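You operate a simulated robot arm through the tools that you are given. There is no shell and no other tool. Be economical: measure what you need, move in short steps, check, and stop when the job is done.

You run a simulated robot arm. Do the job below in one go: nothing can be reset, and whatever is moved stays where it is left.

TASK
Put the grey end cover on the grey pad board.
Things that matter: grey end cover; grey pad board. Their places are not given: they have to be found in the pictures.

The check looks at the end state, three seconds after you hand in, the way a careful person would. Anything else that was tipped, shoved, dropped, spilled or broken makes it a failure. Lids that push on must go on centred and level and be pressed home; caps that screw on are set level and turned clockwise until they are tight.

THE ROBOT
A 7-joint arm with a two-finger parallel gripper, fixed in place. Base frame: the origin is at the foot of the arm, x ahead of it, y to its left, z up; the work surface is at about z = -0.003. Lengths are in m, angles in rad, forces in N, time in s.
With the tool pointing down near the work surface it reaches from about 0.22 to 0.58 m from the base axis. Its first joint turns from -1.152 to 1.152 rad. Payload 2.5 kg.
The tool frame sits at the grasp point between the pads (the TCP): z along the fingers, y along the line on which they close. The tips reach 0.023 m beyond it. Largest opening 0.094 m; finger width 0.038, thickness 0.01; the body of the gripper, 0.054 by 0.096 m, starts 0.039 m behind the TCP.
Orientation is that of the tool frame in the base frame, as a unit quaternion [x, y, z, w]. With the fingers straight down and closing along the base's y, the tool's x points along the base's -x, its y along +y and its z along -z.

THE INTERFACE
- The arm moves only by the tool step_arm. Its arguments are lists of equal length, an entry for each row: "slide": the shift along the tool's x, y, z in m, a list of three; "turn": the turn, a rotation vector about the tool's x, y, z in rad, a list of three; "grip": the gripper command, from -1 (shut) to 1 (fully open), values between in proportion. In form: {"slide": [[x, y, z], ...], "turn": [[rx, ry, rz], ...], "grip": [grip, ...]}. A call has 1 to 8 rows; each row shifts and turns the commanded pose from where the row before left it, along the tool's axes as they then stand. Rows are played at 5 a second. More than 0.05 m and 0.15 rad between two rows, or a gripper value outside its range, and nothing of the call is played. Where a pose cannot be reached the arm comes as near as it can. A force on the tool above 40 N (or 10 N above the force at the start of the call, whichever is more), or a blocked arm, ends the call early, and 0.2 s more pass. Each finger travels about 0.108 m/s and halts on what it meets, pressing with about 25 N; the grip force reading is that of the motor and also rises with nothing between the fingers. The clock runs only during rows and for 0.2 s after the last one: add rows that do not move to give the fingers time. The reply holds the time, the measured pose of the TCP, the force on the tool along the base axes, the opening and the grip force, in the units named above and with some noise, and new pictures: "pictures" is both (left out), scene, wrist or none.
- Cameras (640 x 400 px; columns grow to the right, rows downward): "scene" is fixed at [0.1376, -0.3895, 0.5536]; the picture's right is [0.78, -0.63, 0.00], its down [-0.29, -0.35, -0.89] and it looks along [0.56, 0.69, -0.45] (base axes); focal length 214 px, centre (320, 200). "wrist" rides on the gripper at [-0.039, 0, -0.044] in the tool frame; the picture's right is [0.00, -1.00, 0.00], its down [0.97, 0.00, -0.24] and it looks along [0.24, 0.00, 0.97] (tool axes); focal length 218 px, centre (320, 200).
- measure_at(camera, pixels): for up to 12 pixels [column, row] of the newest picture of that camera ("zoom" is the newest enlarged one), the place [x, y, z] in the base frame of the surface seen there, good to about 0.002 m, but the place of the scene camera against the robot may be out by one fixed shift of up to 0.025 m in any direction. The clock stands still meanwhile.
- zoom(camera, box): a new picture of the part [left, top, right, bottom] of that camera's present view, enlarged. The clock stands still meanwhile.
- sign_off(): hands the job in; it is judged then, once.

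Work in short steps. Measure before you move; look again where a grasp or a placing could have gone wrong, and mend it. You have 60 turns and 150 pictures in all, those below and enlarged ones among them. Open the gripper and draw the arm clear of the work before you hand the job in, unless the task says otherwise; then end with one line.

The tools are called after "Request:" as name(argument=value, ...) on one line, values as JSON. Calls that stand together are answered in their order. step_arm: Moves the arm, as the interface text tells. Its arguments: {"type":"object","properties":{"slide":{"type":"array","items":{"type":"array","items":{"type":"number"}}},"turn":{"type":"array","items":{"type":"array","items":{"type":"number"}}},"grip":{"type":"array","items":{"type":"number"}},"pictures":{"type":"string","enum":["both","scene","wrist","none"]}},"required":["slide","turn","grip"]} The other tools are called the same way: measure_at (camera, pixels) gives the place of the surface under pixels of a picture; zoom (camera, box) takes an enlarged picture of a part of a camera's view; sign_off () hands the job in.

At the start:

```text
time_s: 0.0
tool_pos: [0.297, -0.1244, 0.5627]
ee_rot: [0.0, 1.0, 0.0, 0.0]
ft_force: [0.4, 0.1, -0.1]
opening: 0.0939
gripper_force: 0.0
```

scene: 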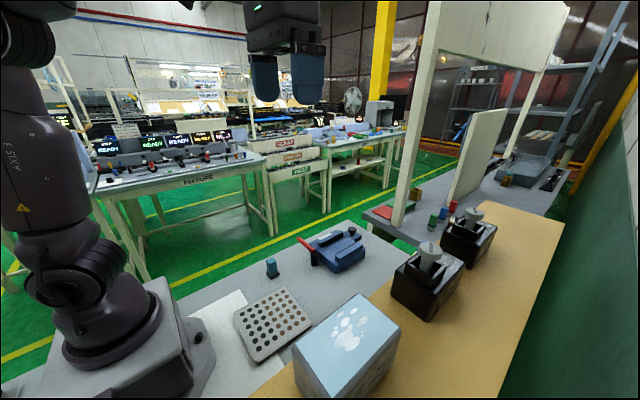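
wrist: 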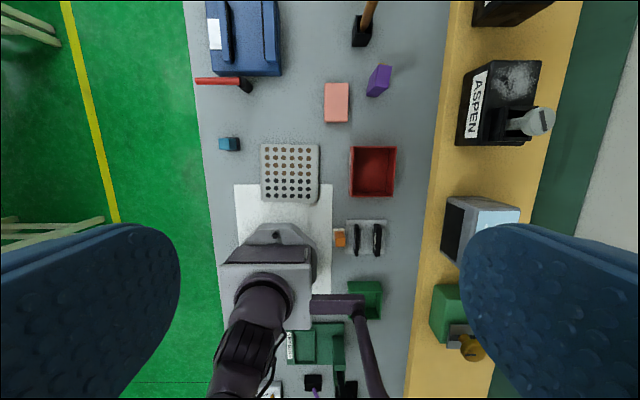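

The wrist view shows a perforated grey plate at (290,173) and several small items. I'll zoom in to identify the cover and the board.

Request:
zoom(camera="wrist", box=[200, 120, 440, 270])

Request:
zoom(camera="scene", box=[160, 200, 480, 400])

Request:
zoom(camera="wrist", box=[180, 0, 420, 150])

Request:
zoom(camera="wrist", box=[200, 250, 440, 400])

```text
2.67 times, centred on (320, 195) of wrist
```

zoom: 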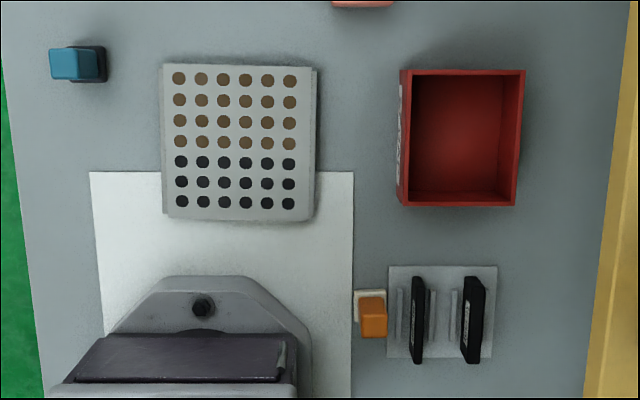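

```text
2.00 times, centred on (320, 300) of scene
```

zoom: 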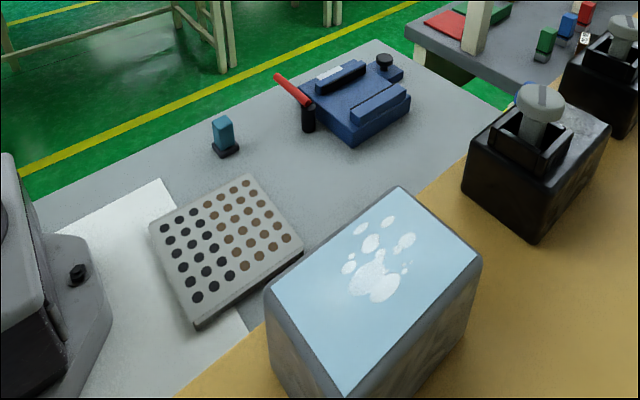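

```text
2.67 times, centred on (300, 75) of wrist
```

zoom: 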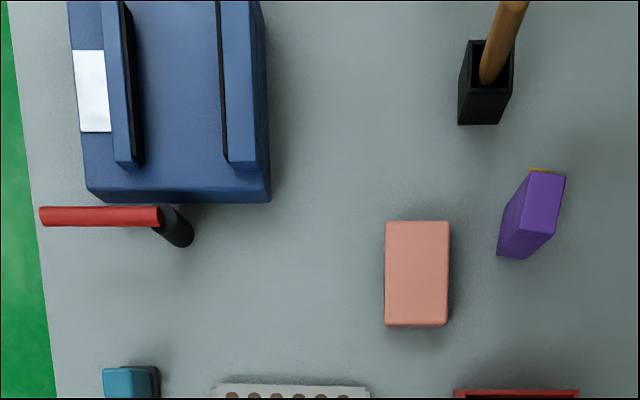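

```text
2.67 times, centred on (320, 325) of wrist
```

zoom: 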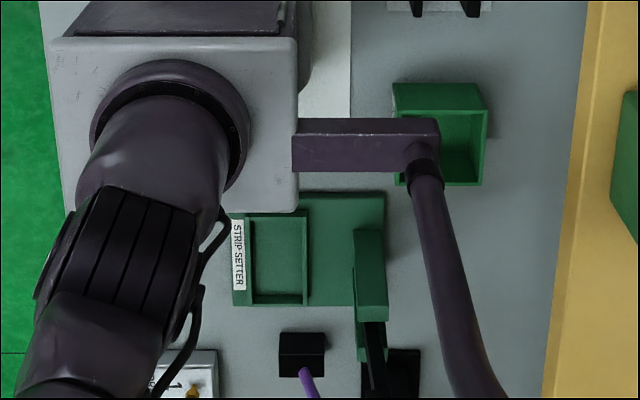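

I need to see the right-hand objects and the sizes, so I'll zoom there and measure the main candidates.

Request:
zoom(camera="wrist", box=[400, 0, 592, 120])

Request:
zoom(camera="wrist", box=[380, 60, 620, 210])

Request:
zoom(camera="wrist", box=[400, 180, 560, 280])

Request:
zoom(camera="scene", box=[360, 140, 580, 280])

Request:
measure_at(camera="wrist", pixels=[[265, 148], [316, 148], [265, 198], [316, 198], [337, 100], [372, 170], [356, 230], [383, 245], [228, 143], [278, 235], [480, 215], [540, 120]])

Request:
measure_at(camera="scene", pixels=[[272, 268], [270, 325], [345, 250], [352, 330], [430, 250], [472, 212], [430, 290], [480, 235], [350, 370], [215, 320]])

```text
3.33 times, centred on (496, 60) of wrist
```

zoom: 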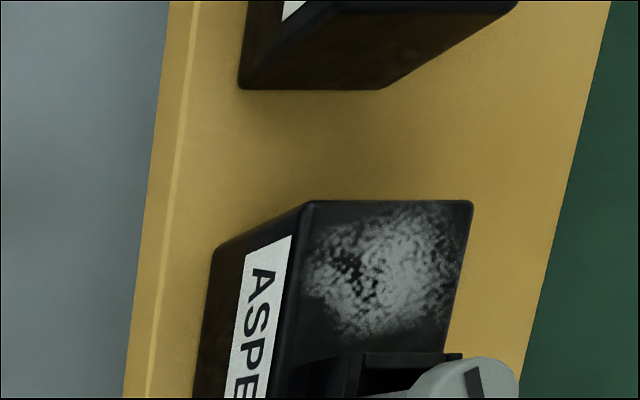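

```text
2.67 times, centred on (500, 135) of wrist
```

zoom: 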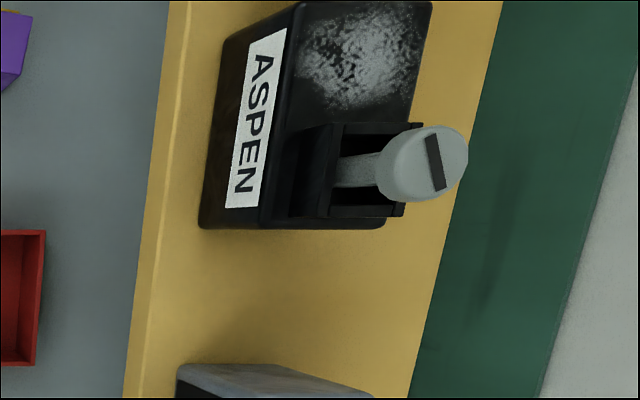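

```text
4.00 times, centred on (480, 230) of wrist
```

zoom: 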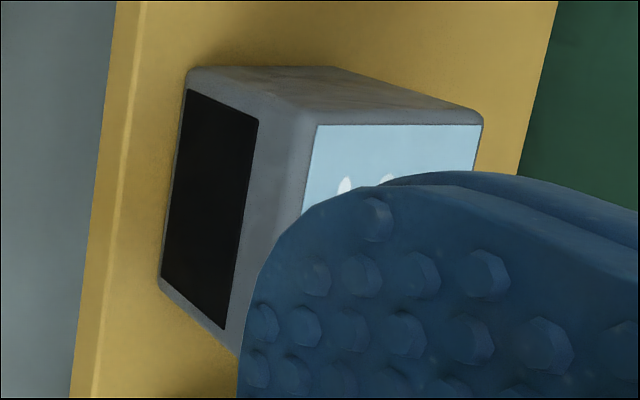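

```text
2.86 times, centred on (470, 210) of scene
```

zoom: 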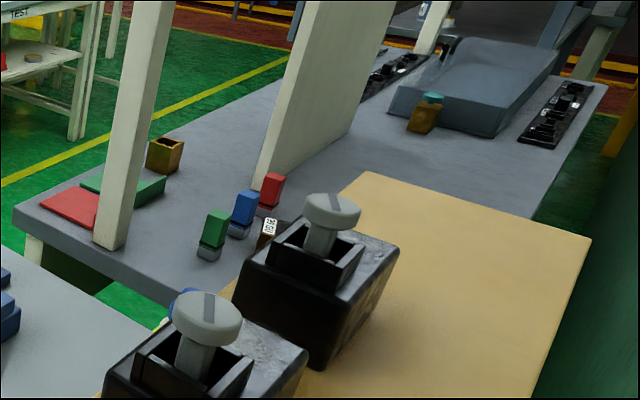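

```text
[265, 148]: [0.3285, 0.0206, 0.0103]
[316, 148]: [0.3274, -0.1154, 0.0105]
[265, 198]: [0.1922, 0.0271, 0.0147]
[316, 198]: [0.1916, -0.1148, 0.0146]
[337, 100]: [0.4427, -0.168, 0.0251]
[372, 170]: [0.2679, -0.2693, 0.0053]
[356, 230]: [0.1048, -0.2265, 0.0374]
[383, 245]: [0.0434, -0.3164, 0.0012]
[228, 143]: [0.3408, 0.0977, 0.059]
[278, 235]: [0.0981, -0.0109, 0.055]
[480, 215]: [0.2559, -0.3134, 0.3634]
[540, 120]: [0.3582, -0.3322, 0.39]
```

```text
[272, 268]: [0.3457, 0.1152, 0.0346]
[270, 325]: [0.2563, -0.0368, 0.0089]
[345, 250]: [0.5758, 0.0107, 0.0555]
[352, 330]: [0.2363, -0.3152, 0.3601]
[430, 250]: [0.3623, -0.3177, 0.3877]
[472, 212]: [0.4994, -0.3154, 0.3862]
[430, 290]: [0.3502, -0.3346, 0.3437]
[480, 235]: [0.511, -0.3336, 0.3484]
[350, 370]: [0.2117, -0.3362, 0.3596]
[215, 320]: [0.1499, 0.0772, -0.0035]
```

No obvious grey cover is in view yet (the plate at (290,173) spans about x 0.19–0.33, y -0.115–0.025). I'll move the wrist camera forward to see the rest of the bench.

Request:
step_arm(slide=[[-0.045, 0, 0], [-0.045, 0, 0], [-0.045, 0, 0], [0, 0, 0]], turn=[[0, 0, 0], [0, 0, 0], [0, 0, 0], [0, 0, 0]], grip=[1, 1, 1, 1])

```text
time_s: 1.0
tool_pos: [0.4054, -0.1173, 0.5495]
ee_rot: [-0.001, 1.0, 0.0, 0.001]
ft_force: [0.2, 0.5, -0.6]
opening: 0.0939
gripper_force: 0.0
out of reach, approached as far as the arm can: row 3
```

scene: 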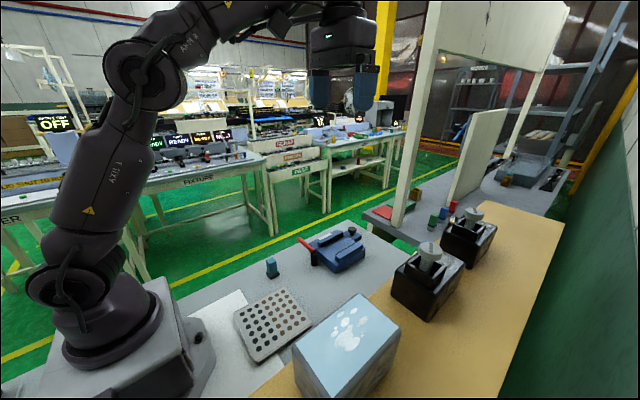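
wrist: 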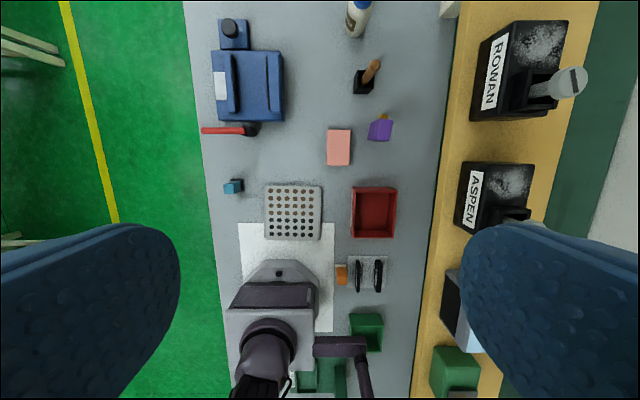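

Still no clear cover. Zooming in on the perforated plate and the rack at (367,275).

Request:
zoom(camera="wrist", box=[248, 170, 344, 230])

Request:
zoom(camera="wrist", box=[320, 240, 416, 300])

Request:
zoom(camera="wrist", box=[340, 0, 480, 88])

Request:
zoom(camera="scene", box=[225, 270, 321, 370])

```text
6.67 times, centred on (296, 200) of wrist
```

zoom: 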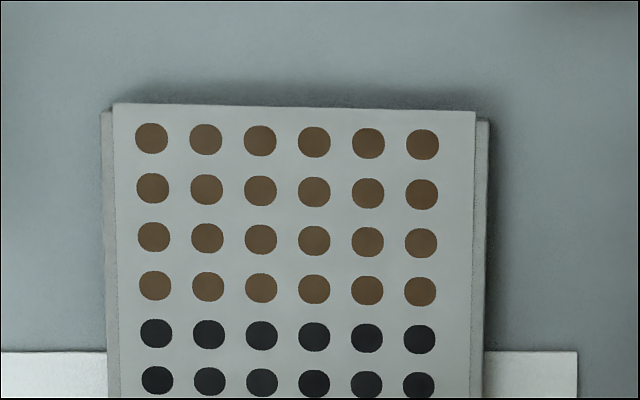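

```text
6.67 times, centred on (368, 270) of wrist
```

zoom: 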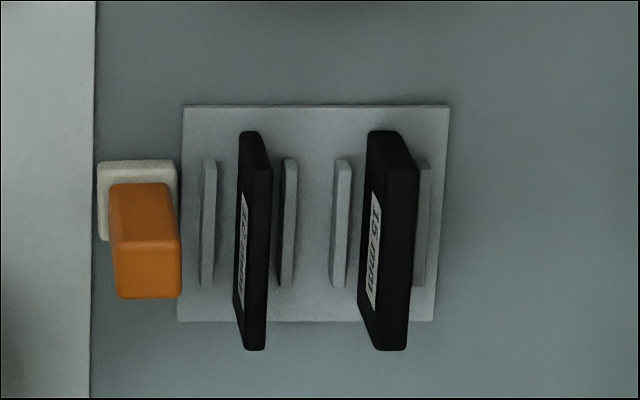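

```text
4.55 times, centred on (410, 44) of wrist
```

zoom: 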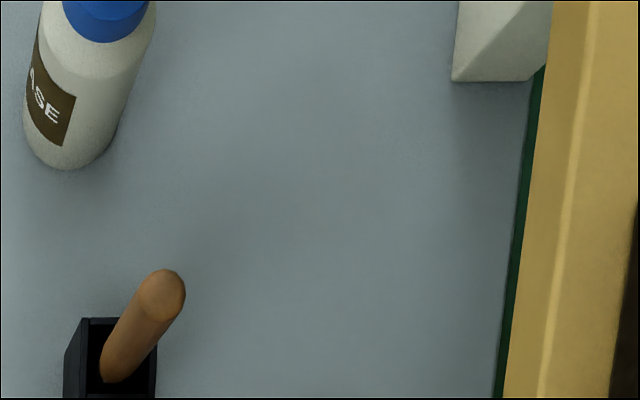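

```text
4.00 times, centred on (273, 320) of scene
```

zoom: 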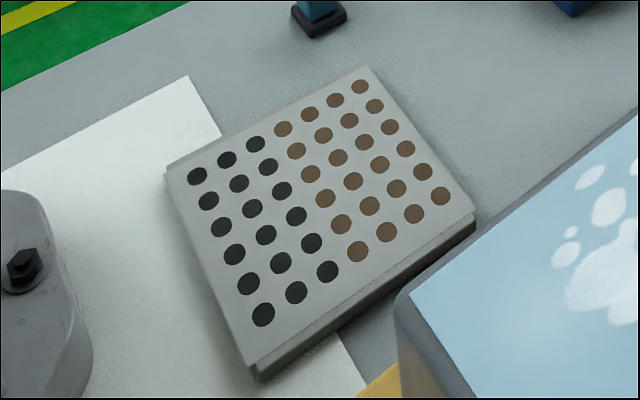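

The perforated plate, with 42 brown and black pads, is most likely the pad board. I'll look for the cover by tilting the camera forward and then toward the shelf side.

Request:
step_arm(slide=[[0.05, 0, 0.02], [0.05, 0, 0.02], [0, 0, 0], [0, 0, 0], [0, 0, 0], [0, 0, 0]], turn=[[0, -0.14, 0], [0, -0.14, 0], [0, -0.14, 0], [0, -0.14, 0], [0, -0.14, 0], [0, 0, 0]], grip=[1, 1, 1, 1, 1, 1], pictures="wrist")

Request:
step_arm(slide=[[0, 0, 0], [0, 0, 0], [0, 0, 0], [0, 0, 0], [0, 0, 0], [0, 0, 0]], turn=[[0.14, 0.14, 0], [0.14, 0.14, 0], [0.14, 0.14, 0], [0.14, 0.1, 0], [0.14, 0.1, 0], [0, 0, 0]], grip=[1, 1, 1, 1, 1, 1], pictures="wrist")

```text
refused: row 1 steps farther than a row can; nothing moved
```

```text
refused: row 1 steps farther than a row can; nothing moved
```

Nothing moved because the rows were too large, so I'll use smaller steps to tilt forward.

Request:
step_arm(slide=[[0.04, 0, 0.02], [0.04, 0, 0.02], [0, 0, 0], [0, 0, 0], [0, 0, 0], [0, 0, 0]], turn=[[0, -0.14, 0], [0, -0.14, 0], [0, -0.14, 0], [0, -0.14, 0], [0, -0.14, 0], [0, 0, 0]], grip=[1, 1, 1, 1, 1, 1], pictures="wrist")

Request:
step_arm(slide=[[0, 0, 0], [0, 0, 0], [0, 0, 0], [0, 0, 0], [0, 0, 0], [0, 0, 0]], turn=[[0, 0.14, 0], [0, 0.14, 0], [0, 0.14, 0], [0.14, 0, 0], [0.14, 0, 0], [0.14, 0, 0]], grip=[1, 1, 1, 1, 1, 1], pictures="wrist")

```text
time_s: 2.4
tool_pos: [0.3291, -0.1185, 0.5065]
ee_rot: [-0.001, 0.939, 0.0, 0.344]
ft_force: [-0.1, 0.3, -0.1]
opening: 0.094
gripper_force: 0.0
```

wrist: 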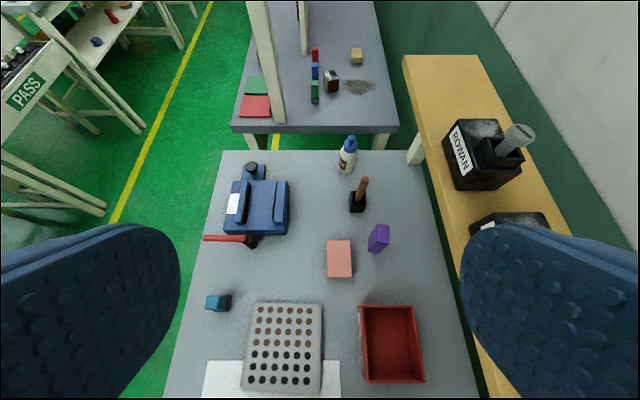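

```text
time_s: 3.8
tool_pos: [0.3289, -0.1195, 0.5056]
ee_rot: [0.03, 0.968, -0.208, 0.137]
ft_force: [0.3, -0.1, -0.1]
opening: 0.094
gripper_force: 0.0
```

wrist: 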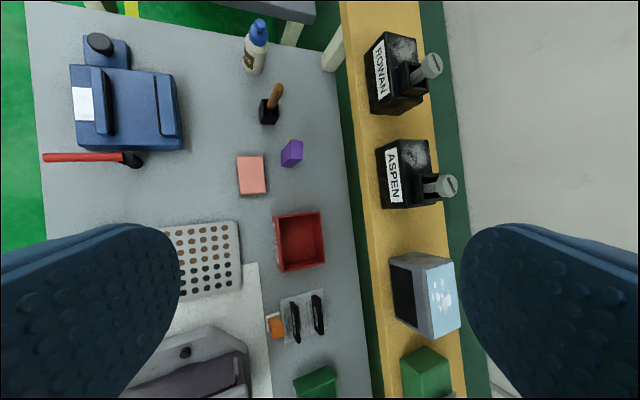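

Only the shelf plungers look like grey parts so far. I'll zoom on them, on the machine and on the bench areas.

Request:
zoom(camera="wrist", box=[350, 120, 478, 220])

Request:
zoom(camera="wrist", box=[30, 10, 222, 190])

Request:
zoom(camera="wrist", box=[220, 10, 380, 110])

Request:
zoom(camera="wrist", box=[220, 300, 476, 400])

```text
4.00 times, centred on (414, 170) of wrist
```

zoom: 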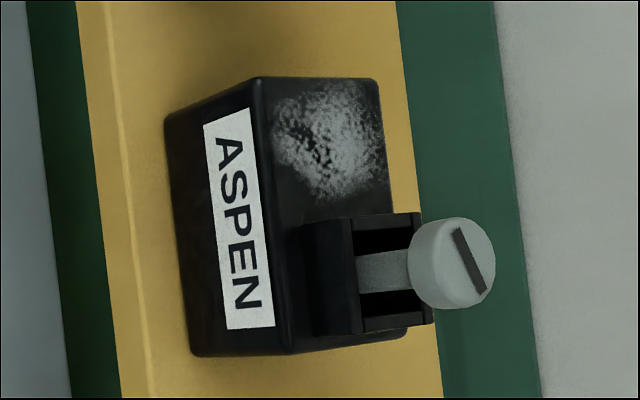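

```text
2.22 times, centred on (126, 100) of wrist
```

zoom: 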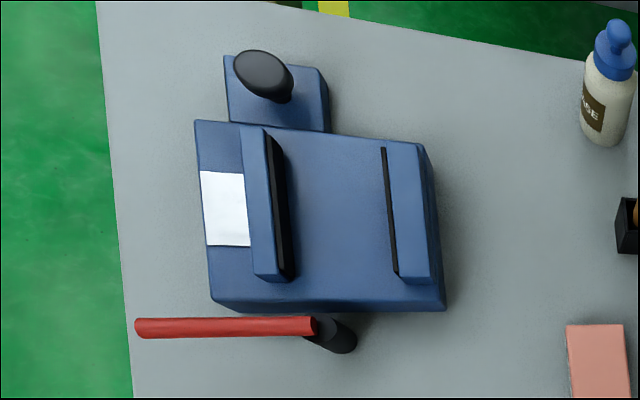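

```text
4.00 times, centred on (300, 60) of wrist
```

zoom: 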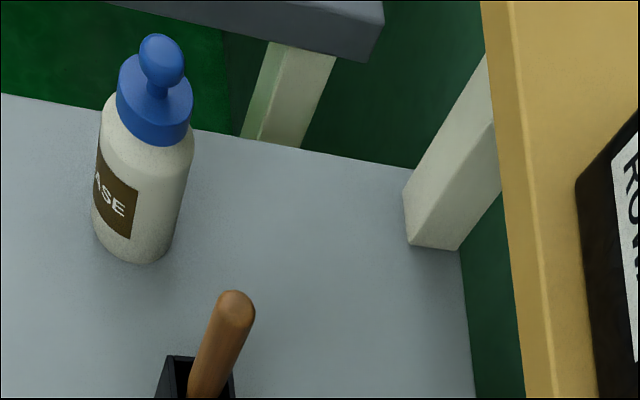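

```text
2.50 times, centred on (348, 350) of wrist
```

zoom: 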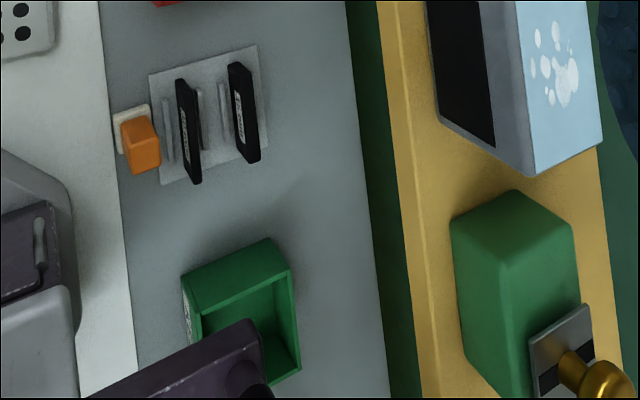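

All of the table is visible but no loose cover is apparent. I'll go down over the perforated plate to look at it and its surroundings closely.

Request:
step_arm(slide=[[0, 0, 0], [0, 0, 0], [0.027, 0.0125, 0.0365], [0.027, 0.0125, 0.0365], [0.027, 0.0125, 0.0365], [0.027, 0.0125, 0.0365], [0.027, 0.0125, 0.0365], [0.027, 0.0125, 0.0365]], turn=[[-0.14, 0, 0], [-0.14, 0, 0], [-0.14, 0, 0], [0, 0, 0], [0, 0, 0], [0, 0, 0], [0, 0, 0], [0, 0, 0]], grip=[1, 1, 1, 1, 1, 1, 1, 1])

```text
time_s: 5.6
tool_pos: [0.2372, -0.0498, 0.258]
ee_rot: [0.0, 0.991, 0.001, 0.138]
ft_force: [0.6, -0.6, 0.5]
opening: 0.0941
gripper_force: 0.2
out of reach, approached as far as the arm can: row 8
```

scene: 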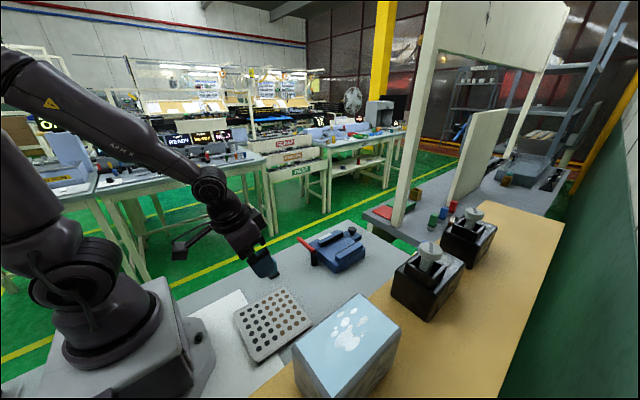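
wrist: 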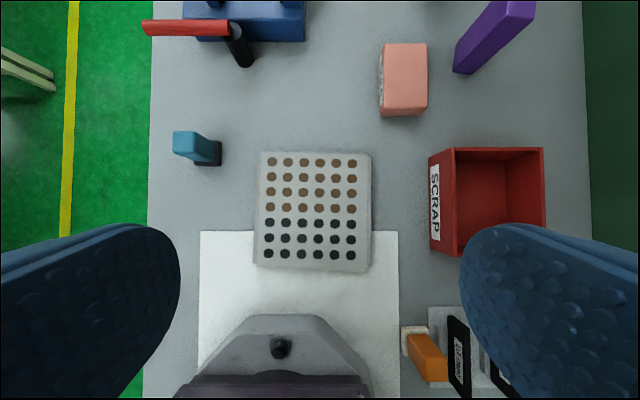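

The plate at (314,210) seems to have a separate top layer and base. I'll zoom on it and measure the layer heights.

Request:
zoom(camera="wrist", box=[234, 135, 394, 285])

Request:
measure_at(camera="wrist", pixels=[[314, 155], [314, 210], [314, 262], [258, 210], [264, 210], [369, 210], [280, 170], [280, 250], [345, 255], [272, 162], [272, 254], [490, 190]])

Request:
zoom(camera="wrist", box=[410, 130, 570, 260])

Request:
zoom(camera="wrist", box=[150, 110, 250, 190])

```text
2.67 times, centred on (314, 210) of wrist
```

zoom: 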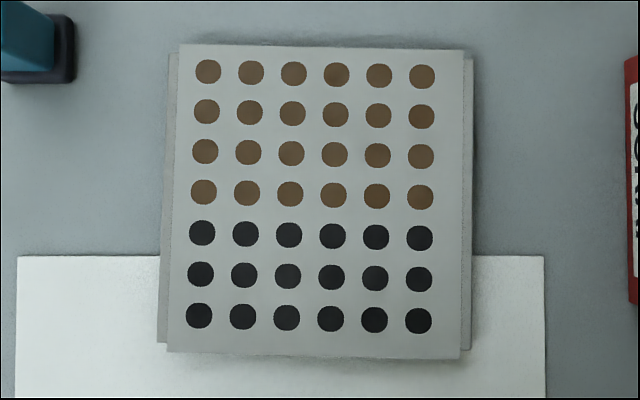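

```text
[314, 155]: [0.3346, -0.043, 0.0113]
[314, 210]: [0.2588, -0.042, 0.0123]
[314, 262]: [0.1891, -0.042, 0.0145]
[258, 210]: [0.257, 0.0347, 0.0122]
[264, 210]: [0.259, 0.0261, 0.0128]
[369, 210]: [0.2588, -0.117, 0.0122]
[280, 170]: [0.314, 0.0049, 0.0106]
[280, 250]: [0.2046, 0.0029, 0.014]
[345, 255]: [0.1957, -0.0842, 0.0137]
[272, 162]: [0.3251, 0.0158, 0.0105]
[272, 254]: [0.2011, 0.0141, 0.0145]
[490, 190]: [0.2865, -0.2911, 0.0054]
```

```text
3.08 times, centred on (490, 195) of wrist
```

zoom: 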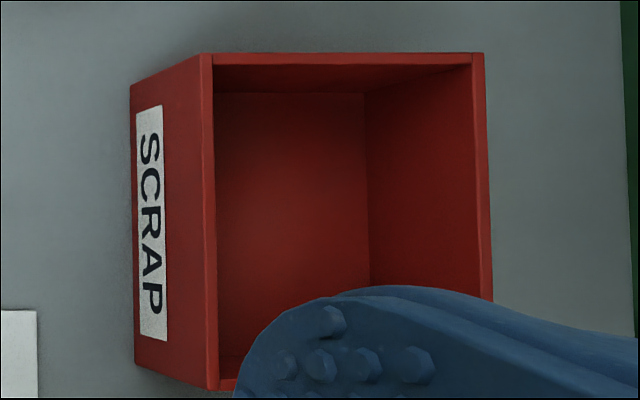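

```text
5.00 times, centred on (200, 150) of wrist
```

zoom: 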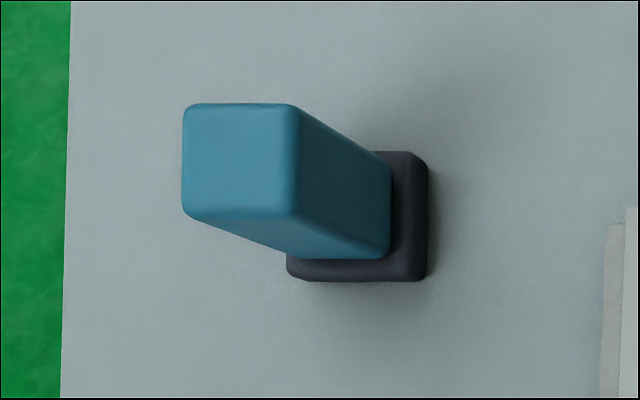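

The plate is a board tilted by about 0.02 rad, or the measurement is. I'll check table heights and zoom on the pink, purple and machine items for anything grey.

Request:
measure_at(camera="wrist", pixels=[[330, 60], [330, 130], [220, 200], [220, 250], [390, 170], [420, 200], [380, 300], [230, 300], [170, 100], [560, 60], [420, 300], [190, 330]])

Request:
zoom(camera="wrist", box=[360, 0, 600, 130])

Request:
zoom(camera="wrist", box=[140, 0, 340, 130])

Request:
zoom(camera="scene", box=[230, 210, 420, 320])

```text
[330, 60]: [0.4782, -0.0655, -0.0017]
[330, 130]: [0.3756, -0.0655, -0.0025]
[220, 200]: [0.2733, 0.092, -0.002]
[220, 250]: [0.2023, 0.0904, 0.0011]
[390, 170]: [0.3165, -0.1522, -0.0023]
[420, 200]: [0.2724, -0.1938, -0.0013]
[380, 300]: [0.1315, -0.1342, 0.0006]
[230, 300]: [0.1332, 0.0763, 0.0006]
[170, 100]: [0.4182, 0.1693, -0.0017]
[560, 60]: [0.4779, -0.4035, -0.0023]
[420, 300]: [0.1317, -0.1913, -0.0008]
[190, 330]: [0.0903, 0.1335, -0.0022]
```

```text
2.67 times, centred on (480, 65) of wrist
```

zoom: 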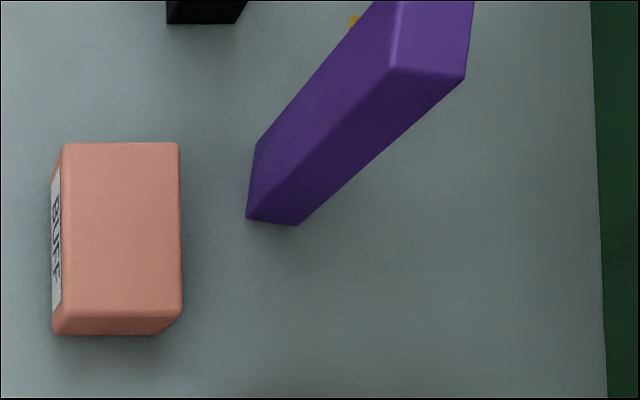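

```text
3.08 times, centred on (240, 65) of wrist
```

zoom: 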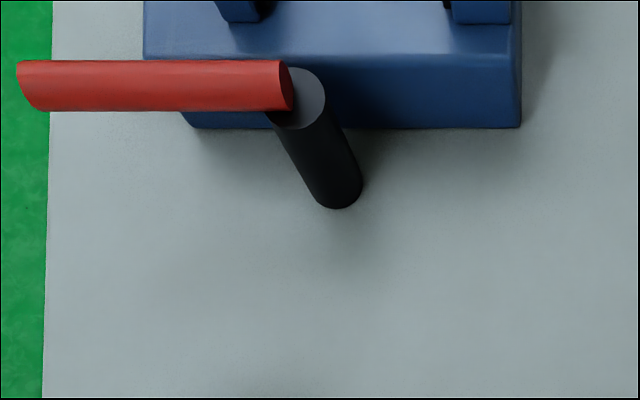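

```text
3.37 times, centred on (325, 265) of scene
```

zoom: 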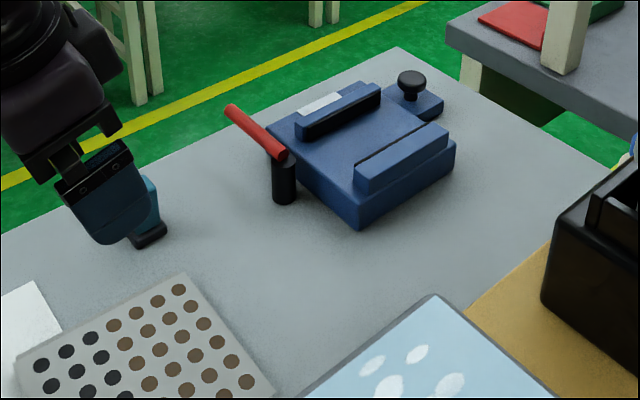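

The board's tilt comes from its near half resting on the 3 mm white sheet, so it's a loose board. Next I'll look from farther out, back toward the robot, to see the hidden faces of the machine and the purple box.

Request:
step_arm(slide=[[-0.045, -0.01, -0.01], [-0.045, -0.01, -0.01], [-0.045, -0.01, -0.01], [-0.045, -0.01, -0.01], [-0.045, -0.01, -0.01], [-0.045, -0.01, -0.01], [0, 0, 0]], turn=[[0, 0, 0], [0, 0, 0], [0, 0, 0], [0, 0, 0], [0, 0, 0], [0, 0, 0], [0, 0, 0]], grip=[1, 1, 1, 1, 1, 1, 1], pictures="wrist")

Request:
step_arm(slide=[[0, 0, 0], [0, 0, 0], [0, 0, 0], [0, 0, 0], [0, 0, 0]], turn=[[0, 0.14, 0], [0, 0.14, 0], [0, 0.14, 0], [0, 0.14, 0], [0, 0.14, 0]], grip=[1, 1, 1, 1, 1])

```text
time_s: 7.2
tool_pos: [0.4821, -0.1123, 0.3842]
ee_rot: [0.001, 0.99, -0.001, 0.139]
ft_force: [0.1, -0.1, -0.4]
opening: 0.0941
gripper_force: 0.1
```

wrist: 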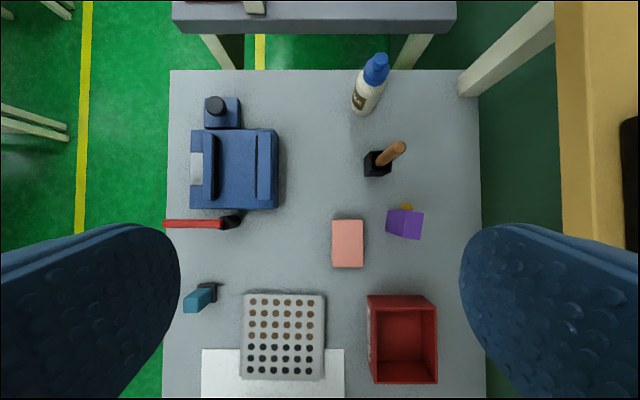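

```text
time_s: 8.4
tool_pos: [0.449, -0.1047, 0.3897]
ee_rot: [0.0, 0.978, -0.001, -0.209]
ft_force: [-0.3, -0.2, 0.9]
opening: 0.0944
gripper_force: 0.0
out of reach, approached as far as the arm can: row 5
```

scene: 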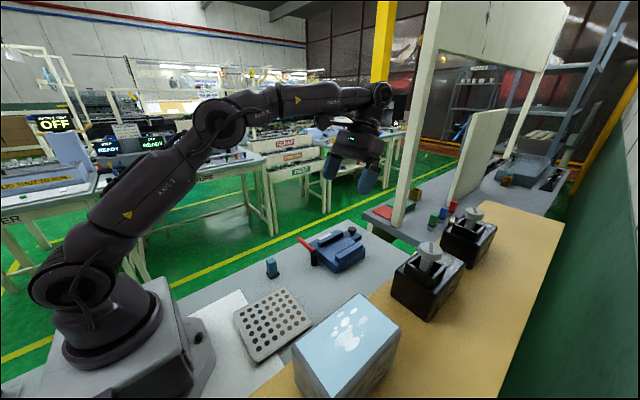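
wrist: 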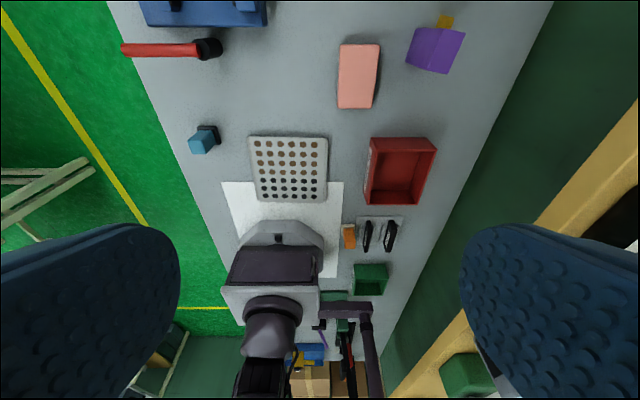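

Nothing grey and loose is visible yet on the far sides. I'll zoom on the near-base area and the bins.

Request:
zoom(camera="wrist", box=[280, 200, 440, 300])

Request:
zoom(camera="wrist", box=[260, 290, 420, 400])

Request:
zoom(camera="wrist", box=[320, 10, 480, 210])

Request:
zoom(camera="scene", box=[380, 170, 520, 330])

```text
4.00 times, centred on (360, 250) of wrist
```

zoom: 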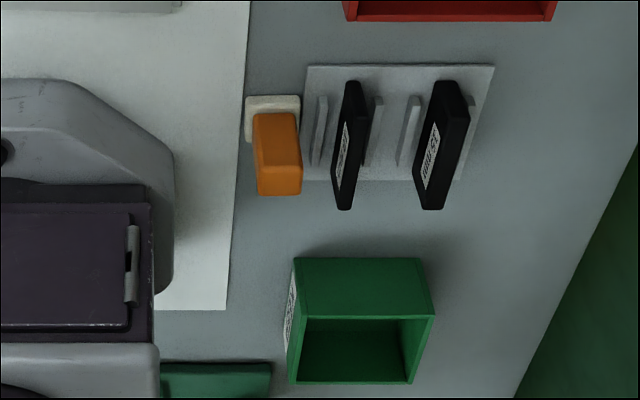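

```text
3.64 times, centred on (340, 345) of wrist
```

zoom: 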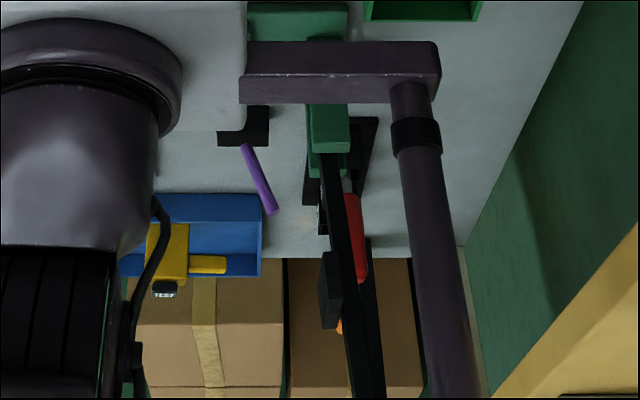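

```text
2.00 times, centred on (400, 110) of wrist
```

zoom: 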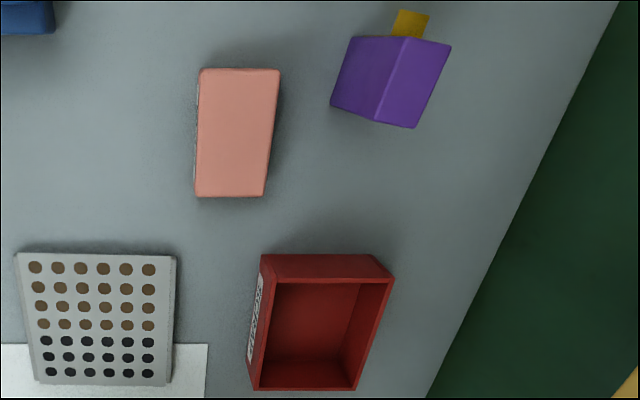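

```text
2.50 times, centred on (450, 250) of scene
```

zoom: 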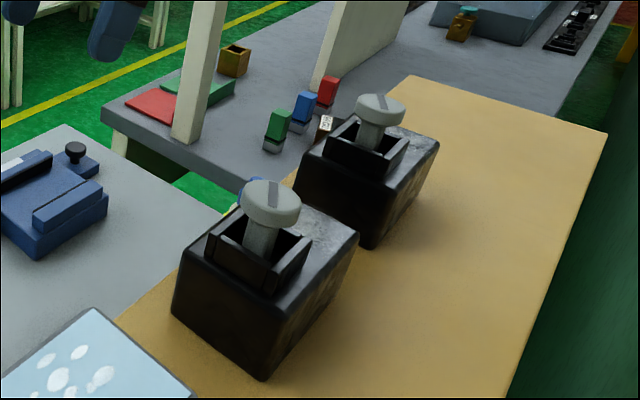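

There's one blind spot: the shelf behind the grey and green boxes, hidden by the open finger. I'll shut the fingers, return to a level pose and look toward -y.

Request:
step_arm(slide=[[0, 0, 0], [0, 0, 0], [0, 0, 0], [0.036, -0.004, -0.03], [0.036, -0.004, -0.03], [0.036, -0.004, -0.03], [0.036, -0.004, -0.03], [0.036, -0.004, -0.03]], turn=[[0, -0.14, 0], [0, -0.14, 0], [0, -0.14, 0], [0, 0, 0], [0, 0, 0], [0, 0, 0], [0, 0, 0], [0, 0, 0]], grip=[-1, -1, -1, -1, -1, -1, -1, -1], pictures="none")

Request:
step_arm(slide=[[0, 0, 0], [0, 0, 0], [0, 0, 0], [0, 0, 0], [0, 0, 0], [0, 0, 0]], turn=[[0.14, 0, 0], [0.14, 0, 0], [0.14, 0, 0], [0.14, 0, 0], [0.14, 0, 0], [0, 0, 0]], grip=[-1, -1, -1, -1, -1, -1], pictures="wrist")

```text
time_s: 10.2
tool_pos: [0.2686, -0.126, 0.5408]
ee_rot: [0.001, 1.0, 0.0, 0.0]
ft_force: [0.3, 0.3, -0.1]
opening: 0.0
gripper_force: 25.2
```

```text
time_s: 11.6
tool_pos: [0.2694, -0.1234, 0.5408]
ee_rot: [0.0, 0.939, -0.344, 0.001]
ft_force: [-0.2, 0.8, 0.3]
opening: 0.0
gripper_force: 24.8
```

wrist: 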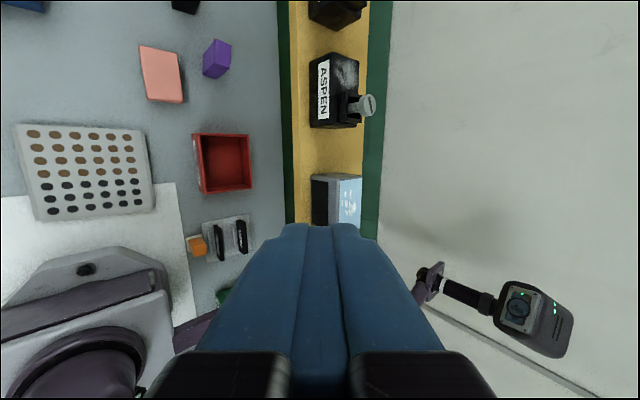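

The shelf behind the grey box (340,200) is nearly in view, but the fingers cover the rest. I'll tilt toward the base to bring the green box and the area behind it up in the picture.

Request:
step_arm(slide=[[0, 0, 0], [0, 0, 0], [0, 0, 0], [0, 0, 0]], turn=[[0, 0.14, 0], [0, 0.14, 0], [0, 0.14, 0], [0, 0.14, 0]], grip=[-1, -1, -1, -1], pictures="wrist")

```text
time_s: 12.6
tool_pos: [0.2753, -0.1325, 0.5256]
ee_rot: [0.07, 0.915, -0.319, -0.238]
ft_force: [-0.8, -0.2, 0.3]
opening: 0.0
gripper_force: 24.6
out of reach, approached as far as the arm can: row 4
```

wrist: 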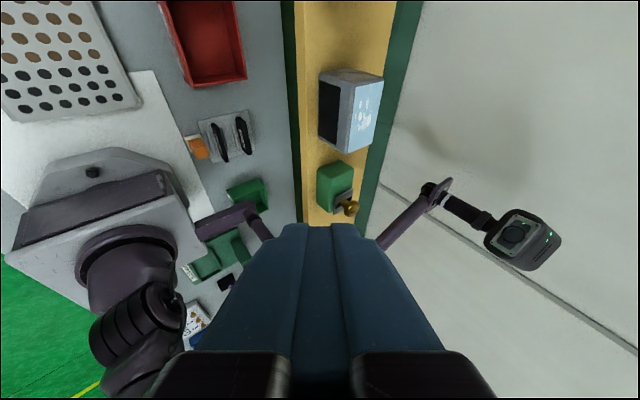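

No grey cover behind the shelf boxes either. I'll level out and move nearer the shelf to inspect the grey plungers on ASPEN and ROWAN, the only grey candidates within reach.

Request:
step_arm(slide=[[0, 0, 0], [0, 0, 0], [0, 0, 0], [0, 0, 0], [0, 0, 0], [0, 0, 0], [0, 0, 0], [0, 0, 0]], turn=[[0, -0.14, 0], [0, -0.14, 0], [0, -0.14, 0], [0, -0.14, 0], [-0.14, 0, 0], [-0.14, 0, 0], [-0.14, 0, 0], [-0.14, 0, 0]], grip=[-1, -1, -1, -1, -1, -1, -1, -1], pictures="none")

Request:
step_arm(slide=[[0, 0, 0], [-0.01, -0.04, 0.01], [-0.01, -0.04, 0.01], [-0.01, -0.04, 0.01], [0, 0, 0]], turn=[[-0.14, 0, 0], [0, 0, 0], [0, 0, 0], [0, 0, 0], [0, 0, 0]], grip=[-1, -1, -1, -1, -1], pictures="wrist")

```text
time_s: 14.4
tool_pos: [0.2762, -0.1327, 0.5267]
ee_rot: [-0.026, 0.998, -0.05, 0.019]
ft_force: [-0.7, 0.6, 0.8]
opening: 0.0001
gripper_force: 24.8
```

```text
time_s: 15.6
tool_pos: [0.3102, -0.2492, 0.4926]
ee_rot: [-0.028, 0.999, 0.018, 0.017]
ft_force: [0.6, 0.0, 0.0]
opening: 0.0
gripper_force: 25.3
```

wrist: 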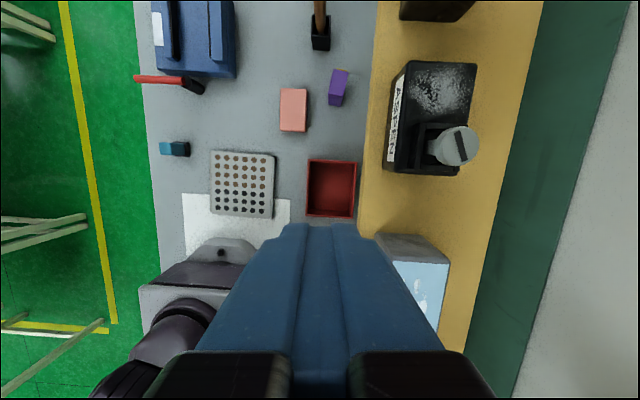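

ASPEN's plunger is at (455,145). I'll zoom and measure it, its pocket and the shelf.

Request:
zoom(camera="wrist", box=[380, 55, 500, 185])

Request:
measure_at(camera="wrist", pixels=[[441, 145], [455, 145], [476, 145], [460, 128], [460, 162], [445, 90], [425, 127], [425, 165], [436, 148], [435, 160], [490, 60], [500, 200]])

Request:
zoom(camera="scene", box=[390, 230, 470, 310])

Request:
zoom(camera="scene", box=[435, 190, 505, 270])

```text
3.08 times, centred on (440, 120) of wrist
```

zoom: 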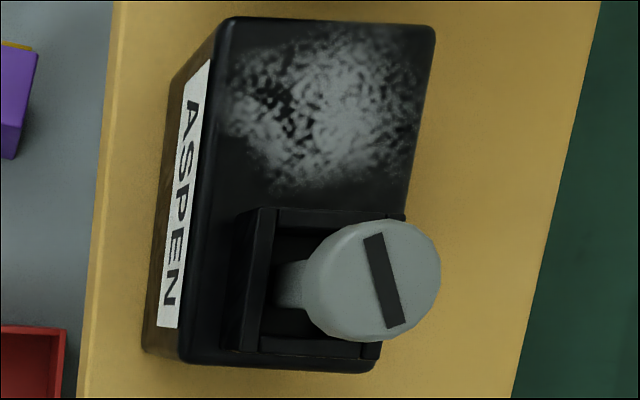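

```text
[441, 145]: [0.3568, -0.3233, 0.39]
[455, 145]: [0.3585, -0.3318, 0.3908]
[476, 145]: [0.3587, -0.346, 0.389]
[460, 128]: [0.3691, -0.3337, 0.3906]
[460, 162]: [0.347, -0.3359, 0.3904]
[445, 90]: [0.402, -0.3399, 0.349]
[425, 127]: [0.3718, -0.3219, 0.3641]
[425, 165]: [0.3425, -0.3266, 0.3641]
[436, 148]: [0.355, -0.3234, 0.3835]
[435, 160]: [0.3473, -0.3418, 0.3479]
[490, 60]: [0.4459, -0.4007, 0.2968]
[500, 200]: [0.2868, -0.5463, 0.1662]
```

```text
5.00 times, centred on (430, 270) of scene
```

zoom: 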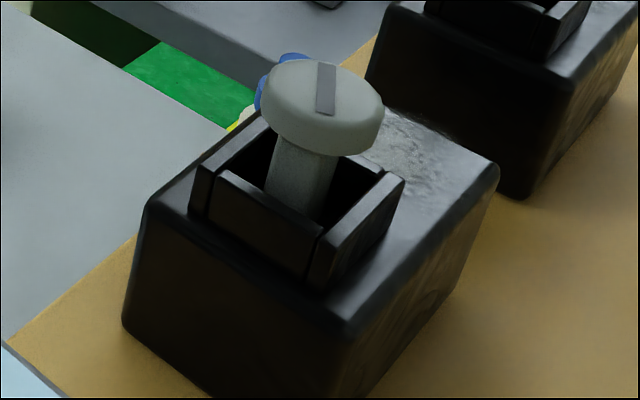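

```text
5.00 times, centred on (470, 230) of scene
```

zoom: 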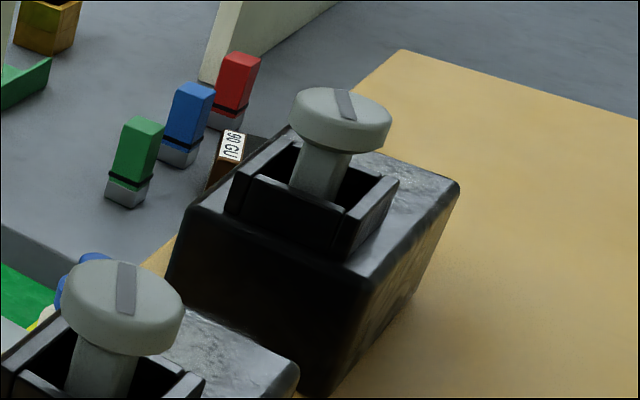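

The plungers look like part of the shelf machines: both are identical and centred in walled pockets. Before touching one, I'll inspect the blue machine and the teal part up close with the fingers open.

Request:
step_arm(slide=[[-0.015, 0.045, 0.01], [-0.015, 0.045, 0.01], [-0.015, 0.045, 0.01], [-0.015, 0.045, 0.01], [-0.015, 0.045, 0.01], [-0.015, 0.04, 0.02], [-0.02, 0.02, 0.03], [-0.02, 0, 0.03]], turn=[[0, 0, 0], [0, 0, 0], [0, 0, 0], [0, 0, 0], [0, 0, 0], [0, 0, 0], [0, 0, 0], [0, 0, 0]], grip=[1, 1, 1, 1, 1, 1, 1, 1], pictures="none")

Request:
step_arm(slide=[[0, 0, 0], [0, 0, 0.02], [0, 0, 0.02]], turn=[[0, -0.14, 0], [0, -0.14, 0], [0, -0.05, 0]], grip=[1, 1, 1], pictures="both")

```text
time_s: 17.4
tool_pos: [0.43, 0.0459, 0.3759]
ee_rot: [-0.027, 0.999, 0.017, 0.017]
ft_force: [0.1, 0.7, -0.2]
opening: 0.0941
gripper_force: 0.1
```

```text
time_s: 18.2
tool_pos: [0.4405, 0.0465, 0.3398]
ee_rot: [-0.024, 0.983, 0.022, 0.181]
ft_force: [-0.4, -0.1, 0.1]
opening: 0.0941
gripper_force: 0.0
```

scene: 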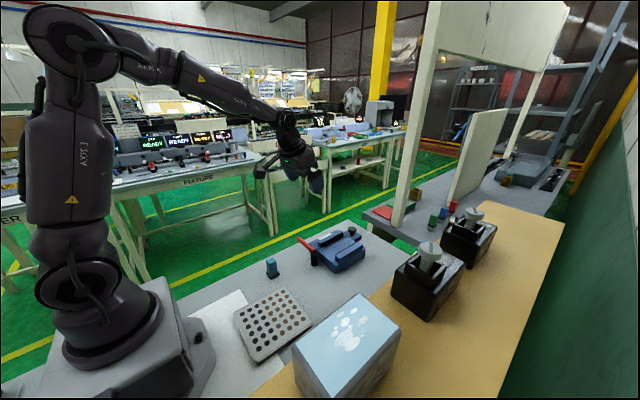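
wrist: 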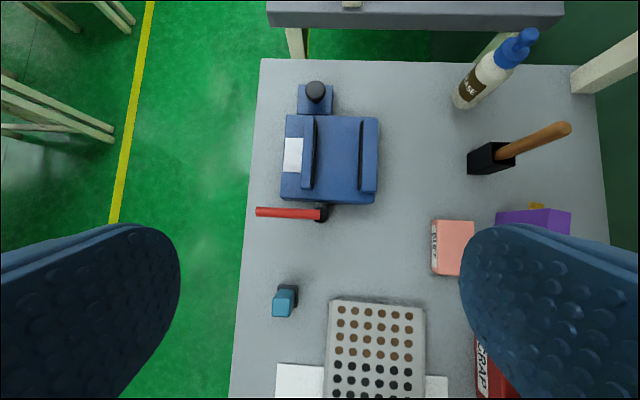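

Nothing grey here either. I'll measure the neighbouring bench items (grey-based blocks and grey case) for reach, and zoom on the teal part's base.

Request:
measure_at(camera="scene", pixels=[[432, 228], [442, 217], [520, 168], [405, 200], [385, 213], [415, 190], [505, 181], [540, 180], [468, 210]])

Request:
zoom(camera="scene", box=[480, 120, 580, 220])

Request:
zoom(camera="wrist", box=[250, 60, 400, 230])

Request:
zoom(camera="scene", box=[0, 300, 240, 400])

```text
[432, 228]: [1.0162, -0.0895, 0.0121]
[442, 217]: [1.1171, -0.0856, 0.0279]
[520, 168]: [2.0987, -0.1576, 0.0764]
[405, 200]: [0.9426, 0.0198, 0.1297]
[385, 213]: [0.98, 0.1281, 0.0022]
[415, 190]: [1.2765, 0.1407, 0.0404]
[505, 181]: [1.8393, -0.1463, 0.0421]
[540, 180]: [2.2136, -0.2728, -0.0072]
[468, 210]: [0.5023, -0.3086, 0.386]
```

```text
4.00 times, centred on (530, 170) of scene
```

zoom: 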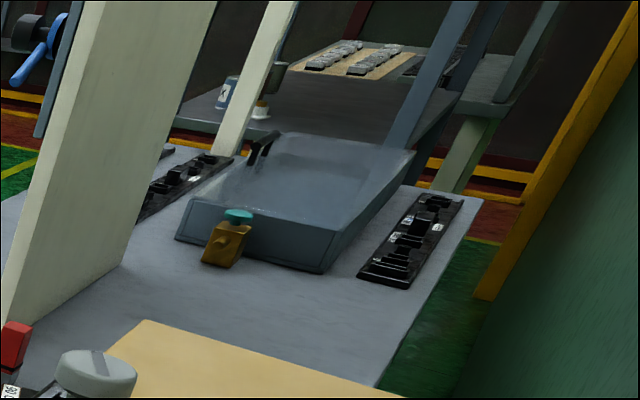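

```text
2.35 times, centred on (325, 145) of wrist
```

zoom: 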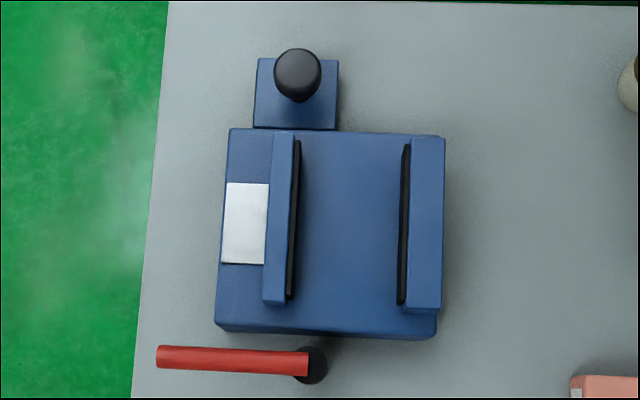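

```text
2.67 times, centred on (120, 350) of scene
```

zoom: 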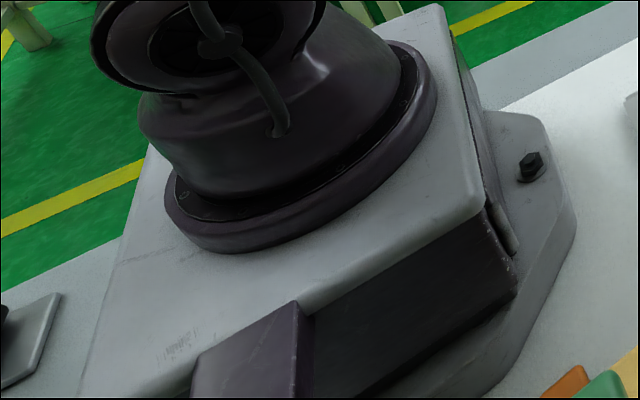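

Those are over a metre away, so out of reach. The only reachable grey item that could be an "end cover" is the headed plug standing in ASPEN's pocket (head about 0.028 across, top z≈0.390, at (0.358,-0.3345)). I'll level the tool, lift and go over there to look.

Request:
step_arm(slide=[[0, 0, 0], [0, 0, 0], [0, 0, 0], [0, 0, -0.045], [0, 0, -0.045], [0, 0, -0.045], [0.01, -0.045, 0], [0.01, -0.045, 0]], turn=[[0.015, 0.121, 0.016], [0.015, 0.121, 0.016], [0.015, 0.121, 0.016], [0, 0, 0], [0, 0, 0], [0, 0, 0], [0, 0, 0], [0, 0, 0]], grip=[1, 1, 1, 1, 1, 1, 1, 1], pictures="none")

Request:
step_arm(slide=[[0.01, -0.045, 0], [0.01, -0.045, 0], [0.01, -0.045, 0], [0.01, -0.045, 0], [0.01, -0.045, 0], [0.01, -0.02, 0], [0, 0, 0]], turn=[[0, 0, 0], [0, 0, 0], [0, 0, 0], [0, 0, 0], [0, 0, 0], [0, 0, 0], [0, 0, 0]], grip=[1, 1, 1, 1, 1, 1, 1])

```text
time_s: 20.0
tool_pos: [0.4222, -0.0425, 0.4739]
ee_rot: [0.0, 1.0, 0.001, -0.001]
ft_force: [0.7, -0.3, 0.6]
opening: 0.0938
gripper_force: 0.1
```

```text
time_s: 21.6
tool_pos: [0.3598, -0.2874, 0.475]
ee_rot: [0.0, 1.0, -0.001, 0.001]
ft_force: [-0.4, 0.4, 0.2]
opening: 0.0939
gripper_force: 0.0
```

scene: 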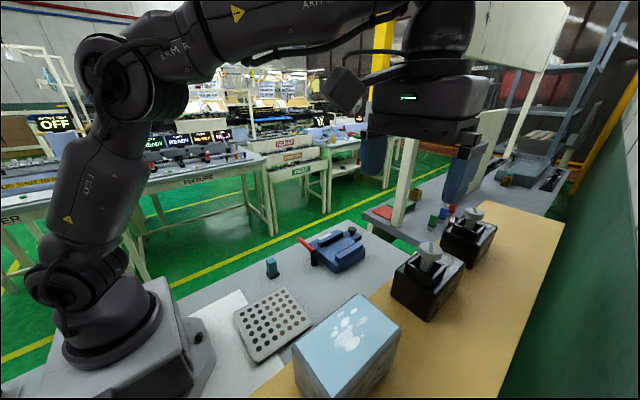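
wrist: 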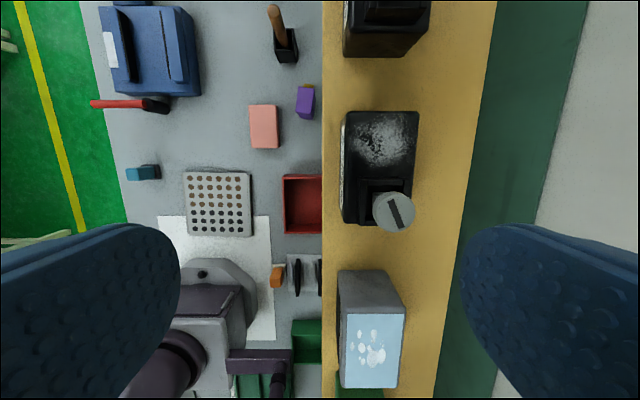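

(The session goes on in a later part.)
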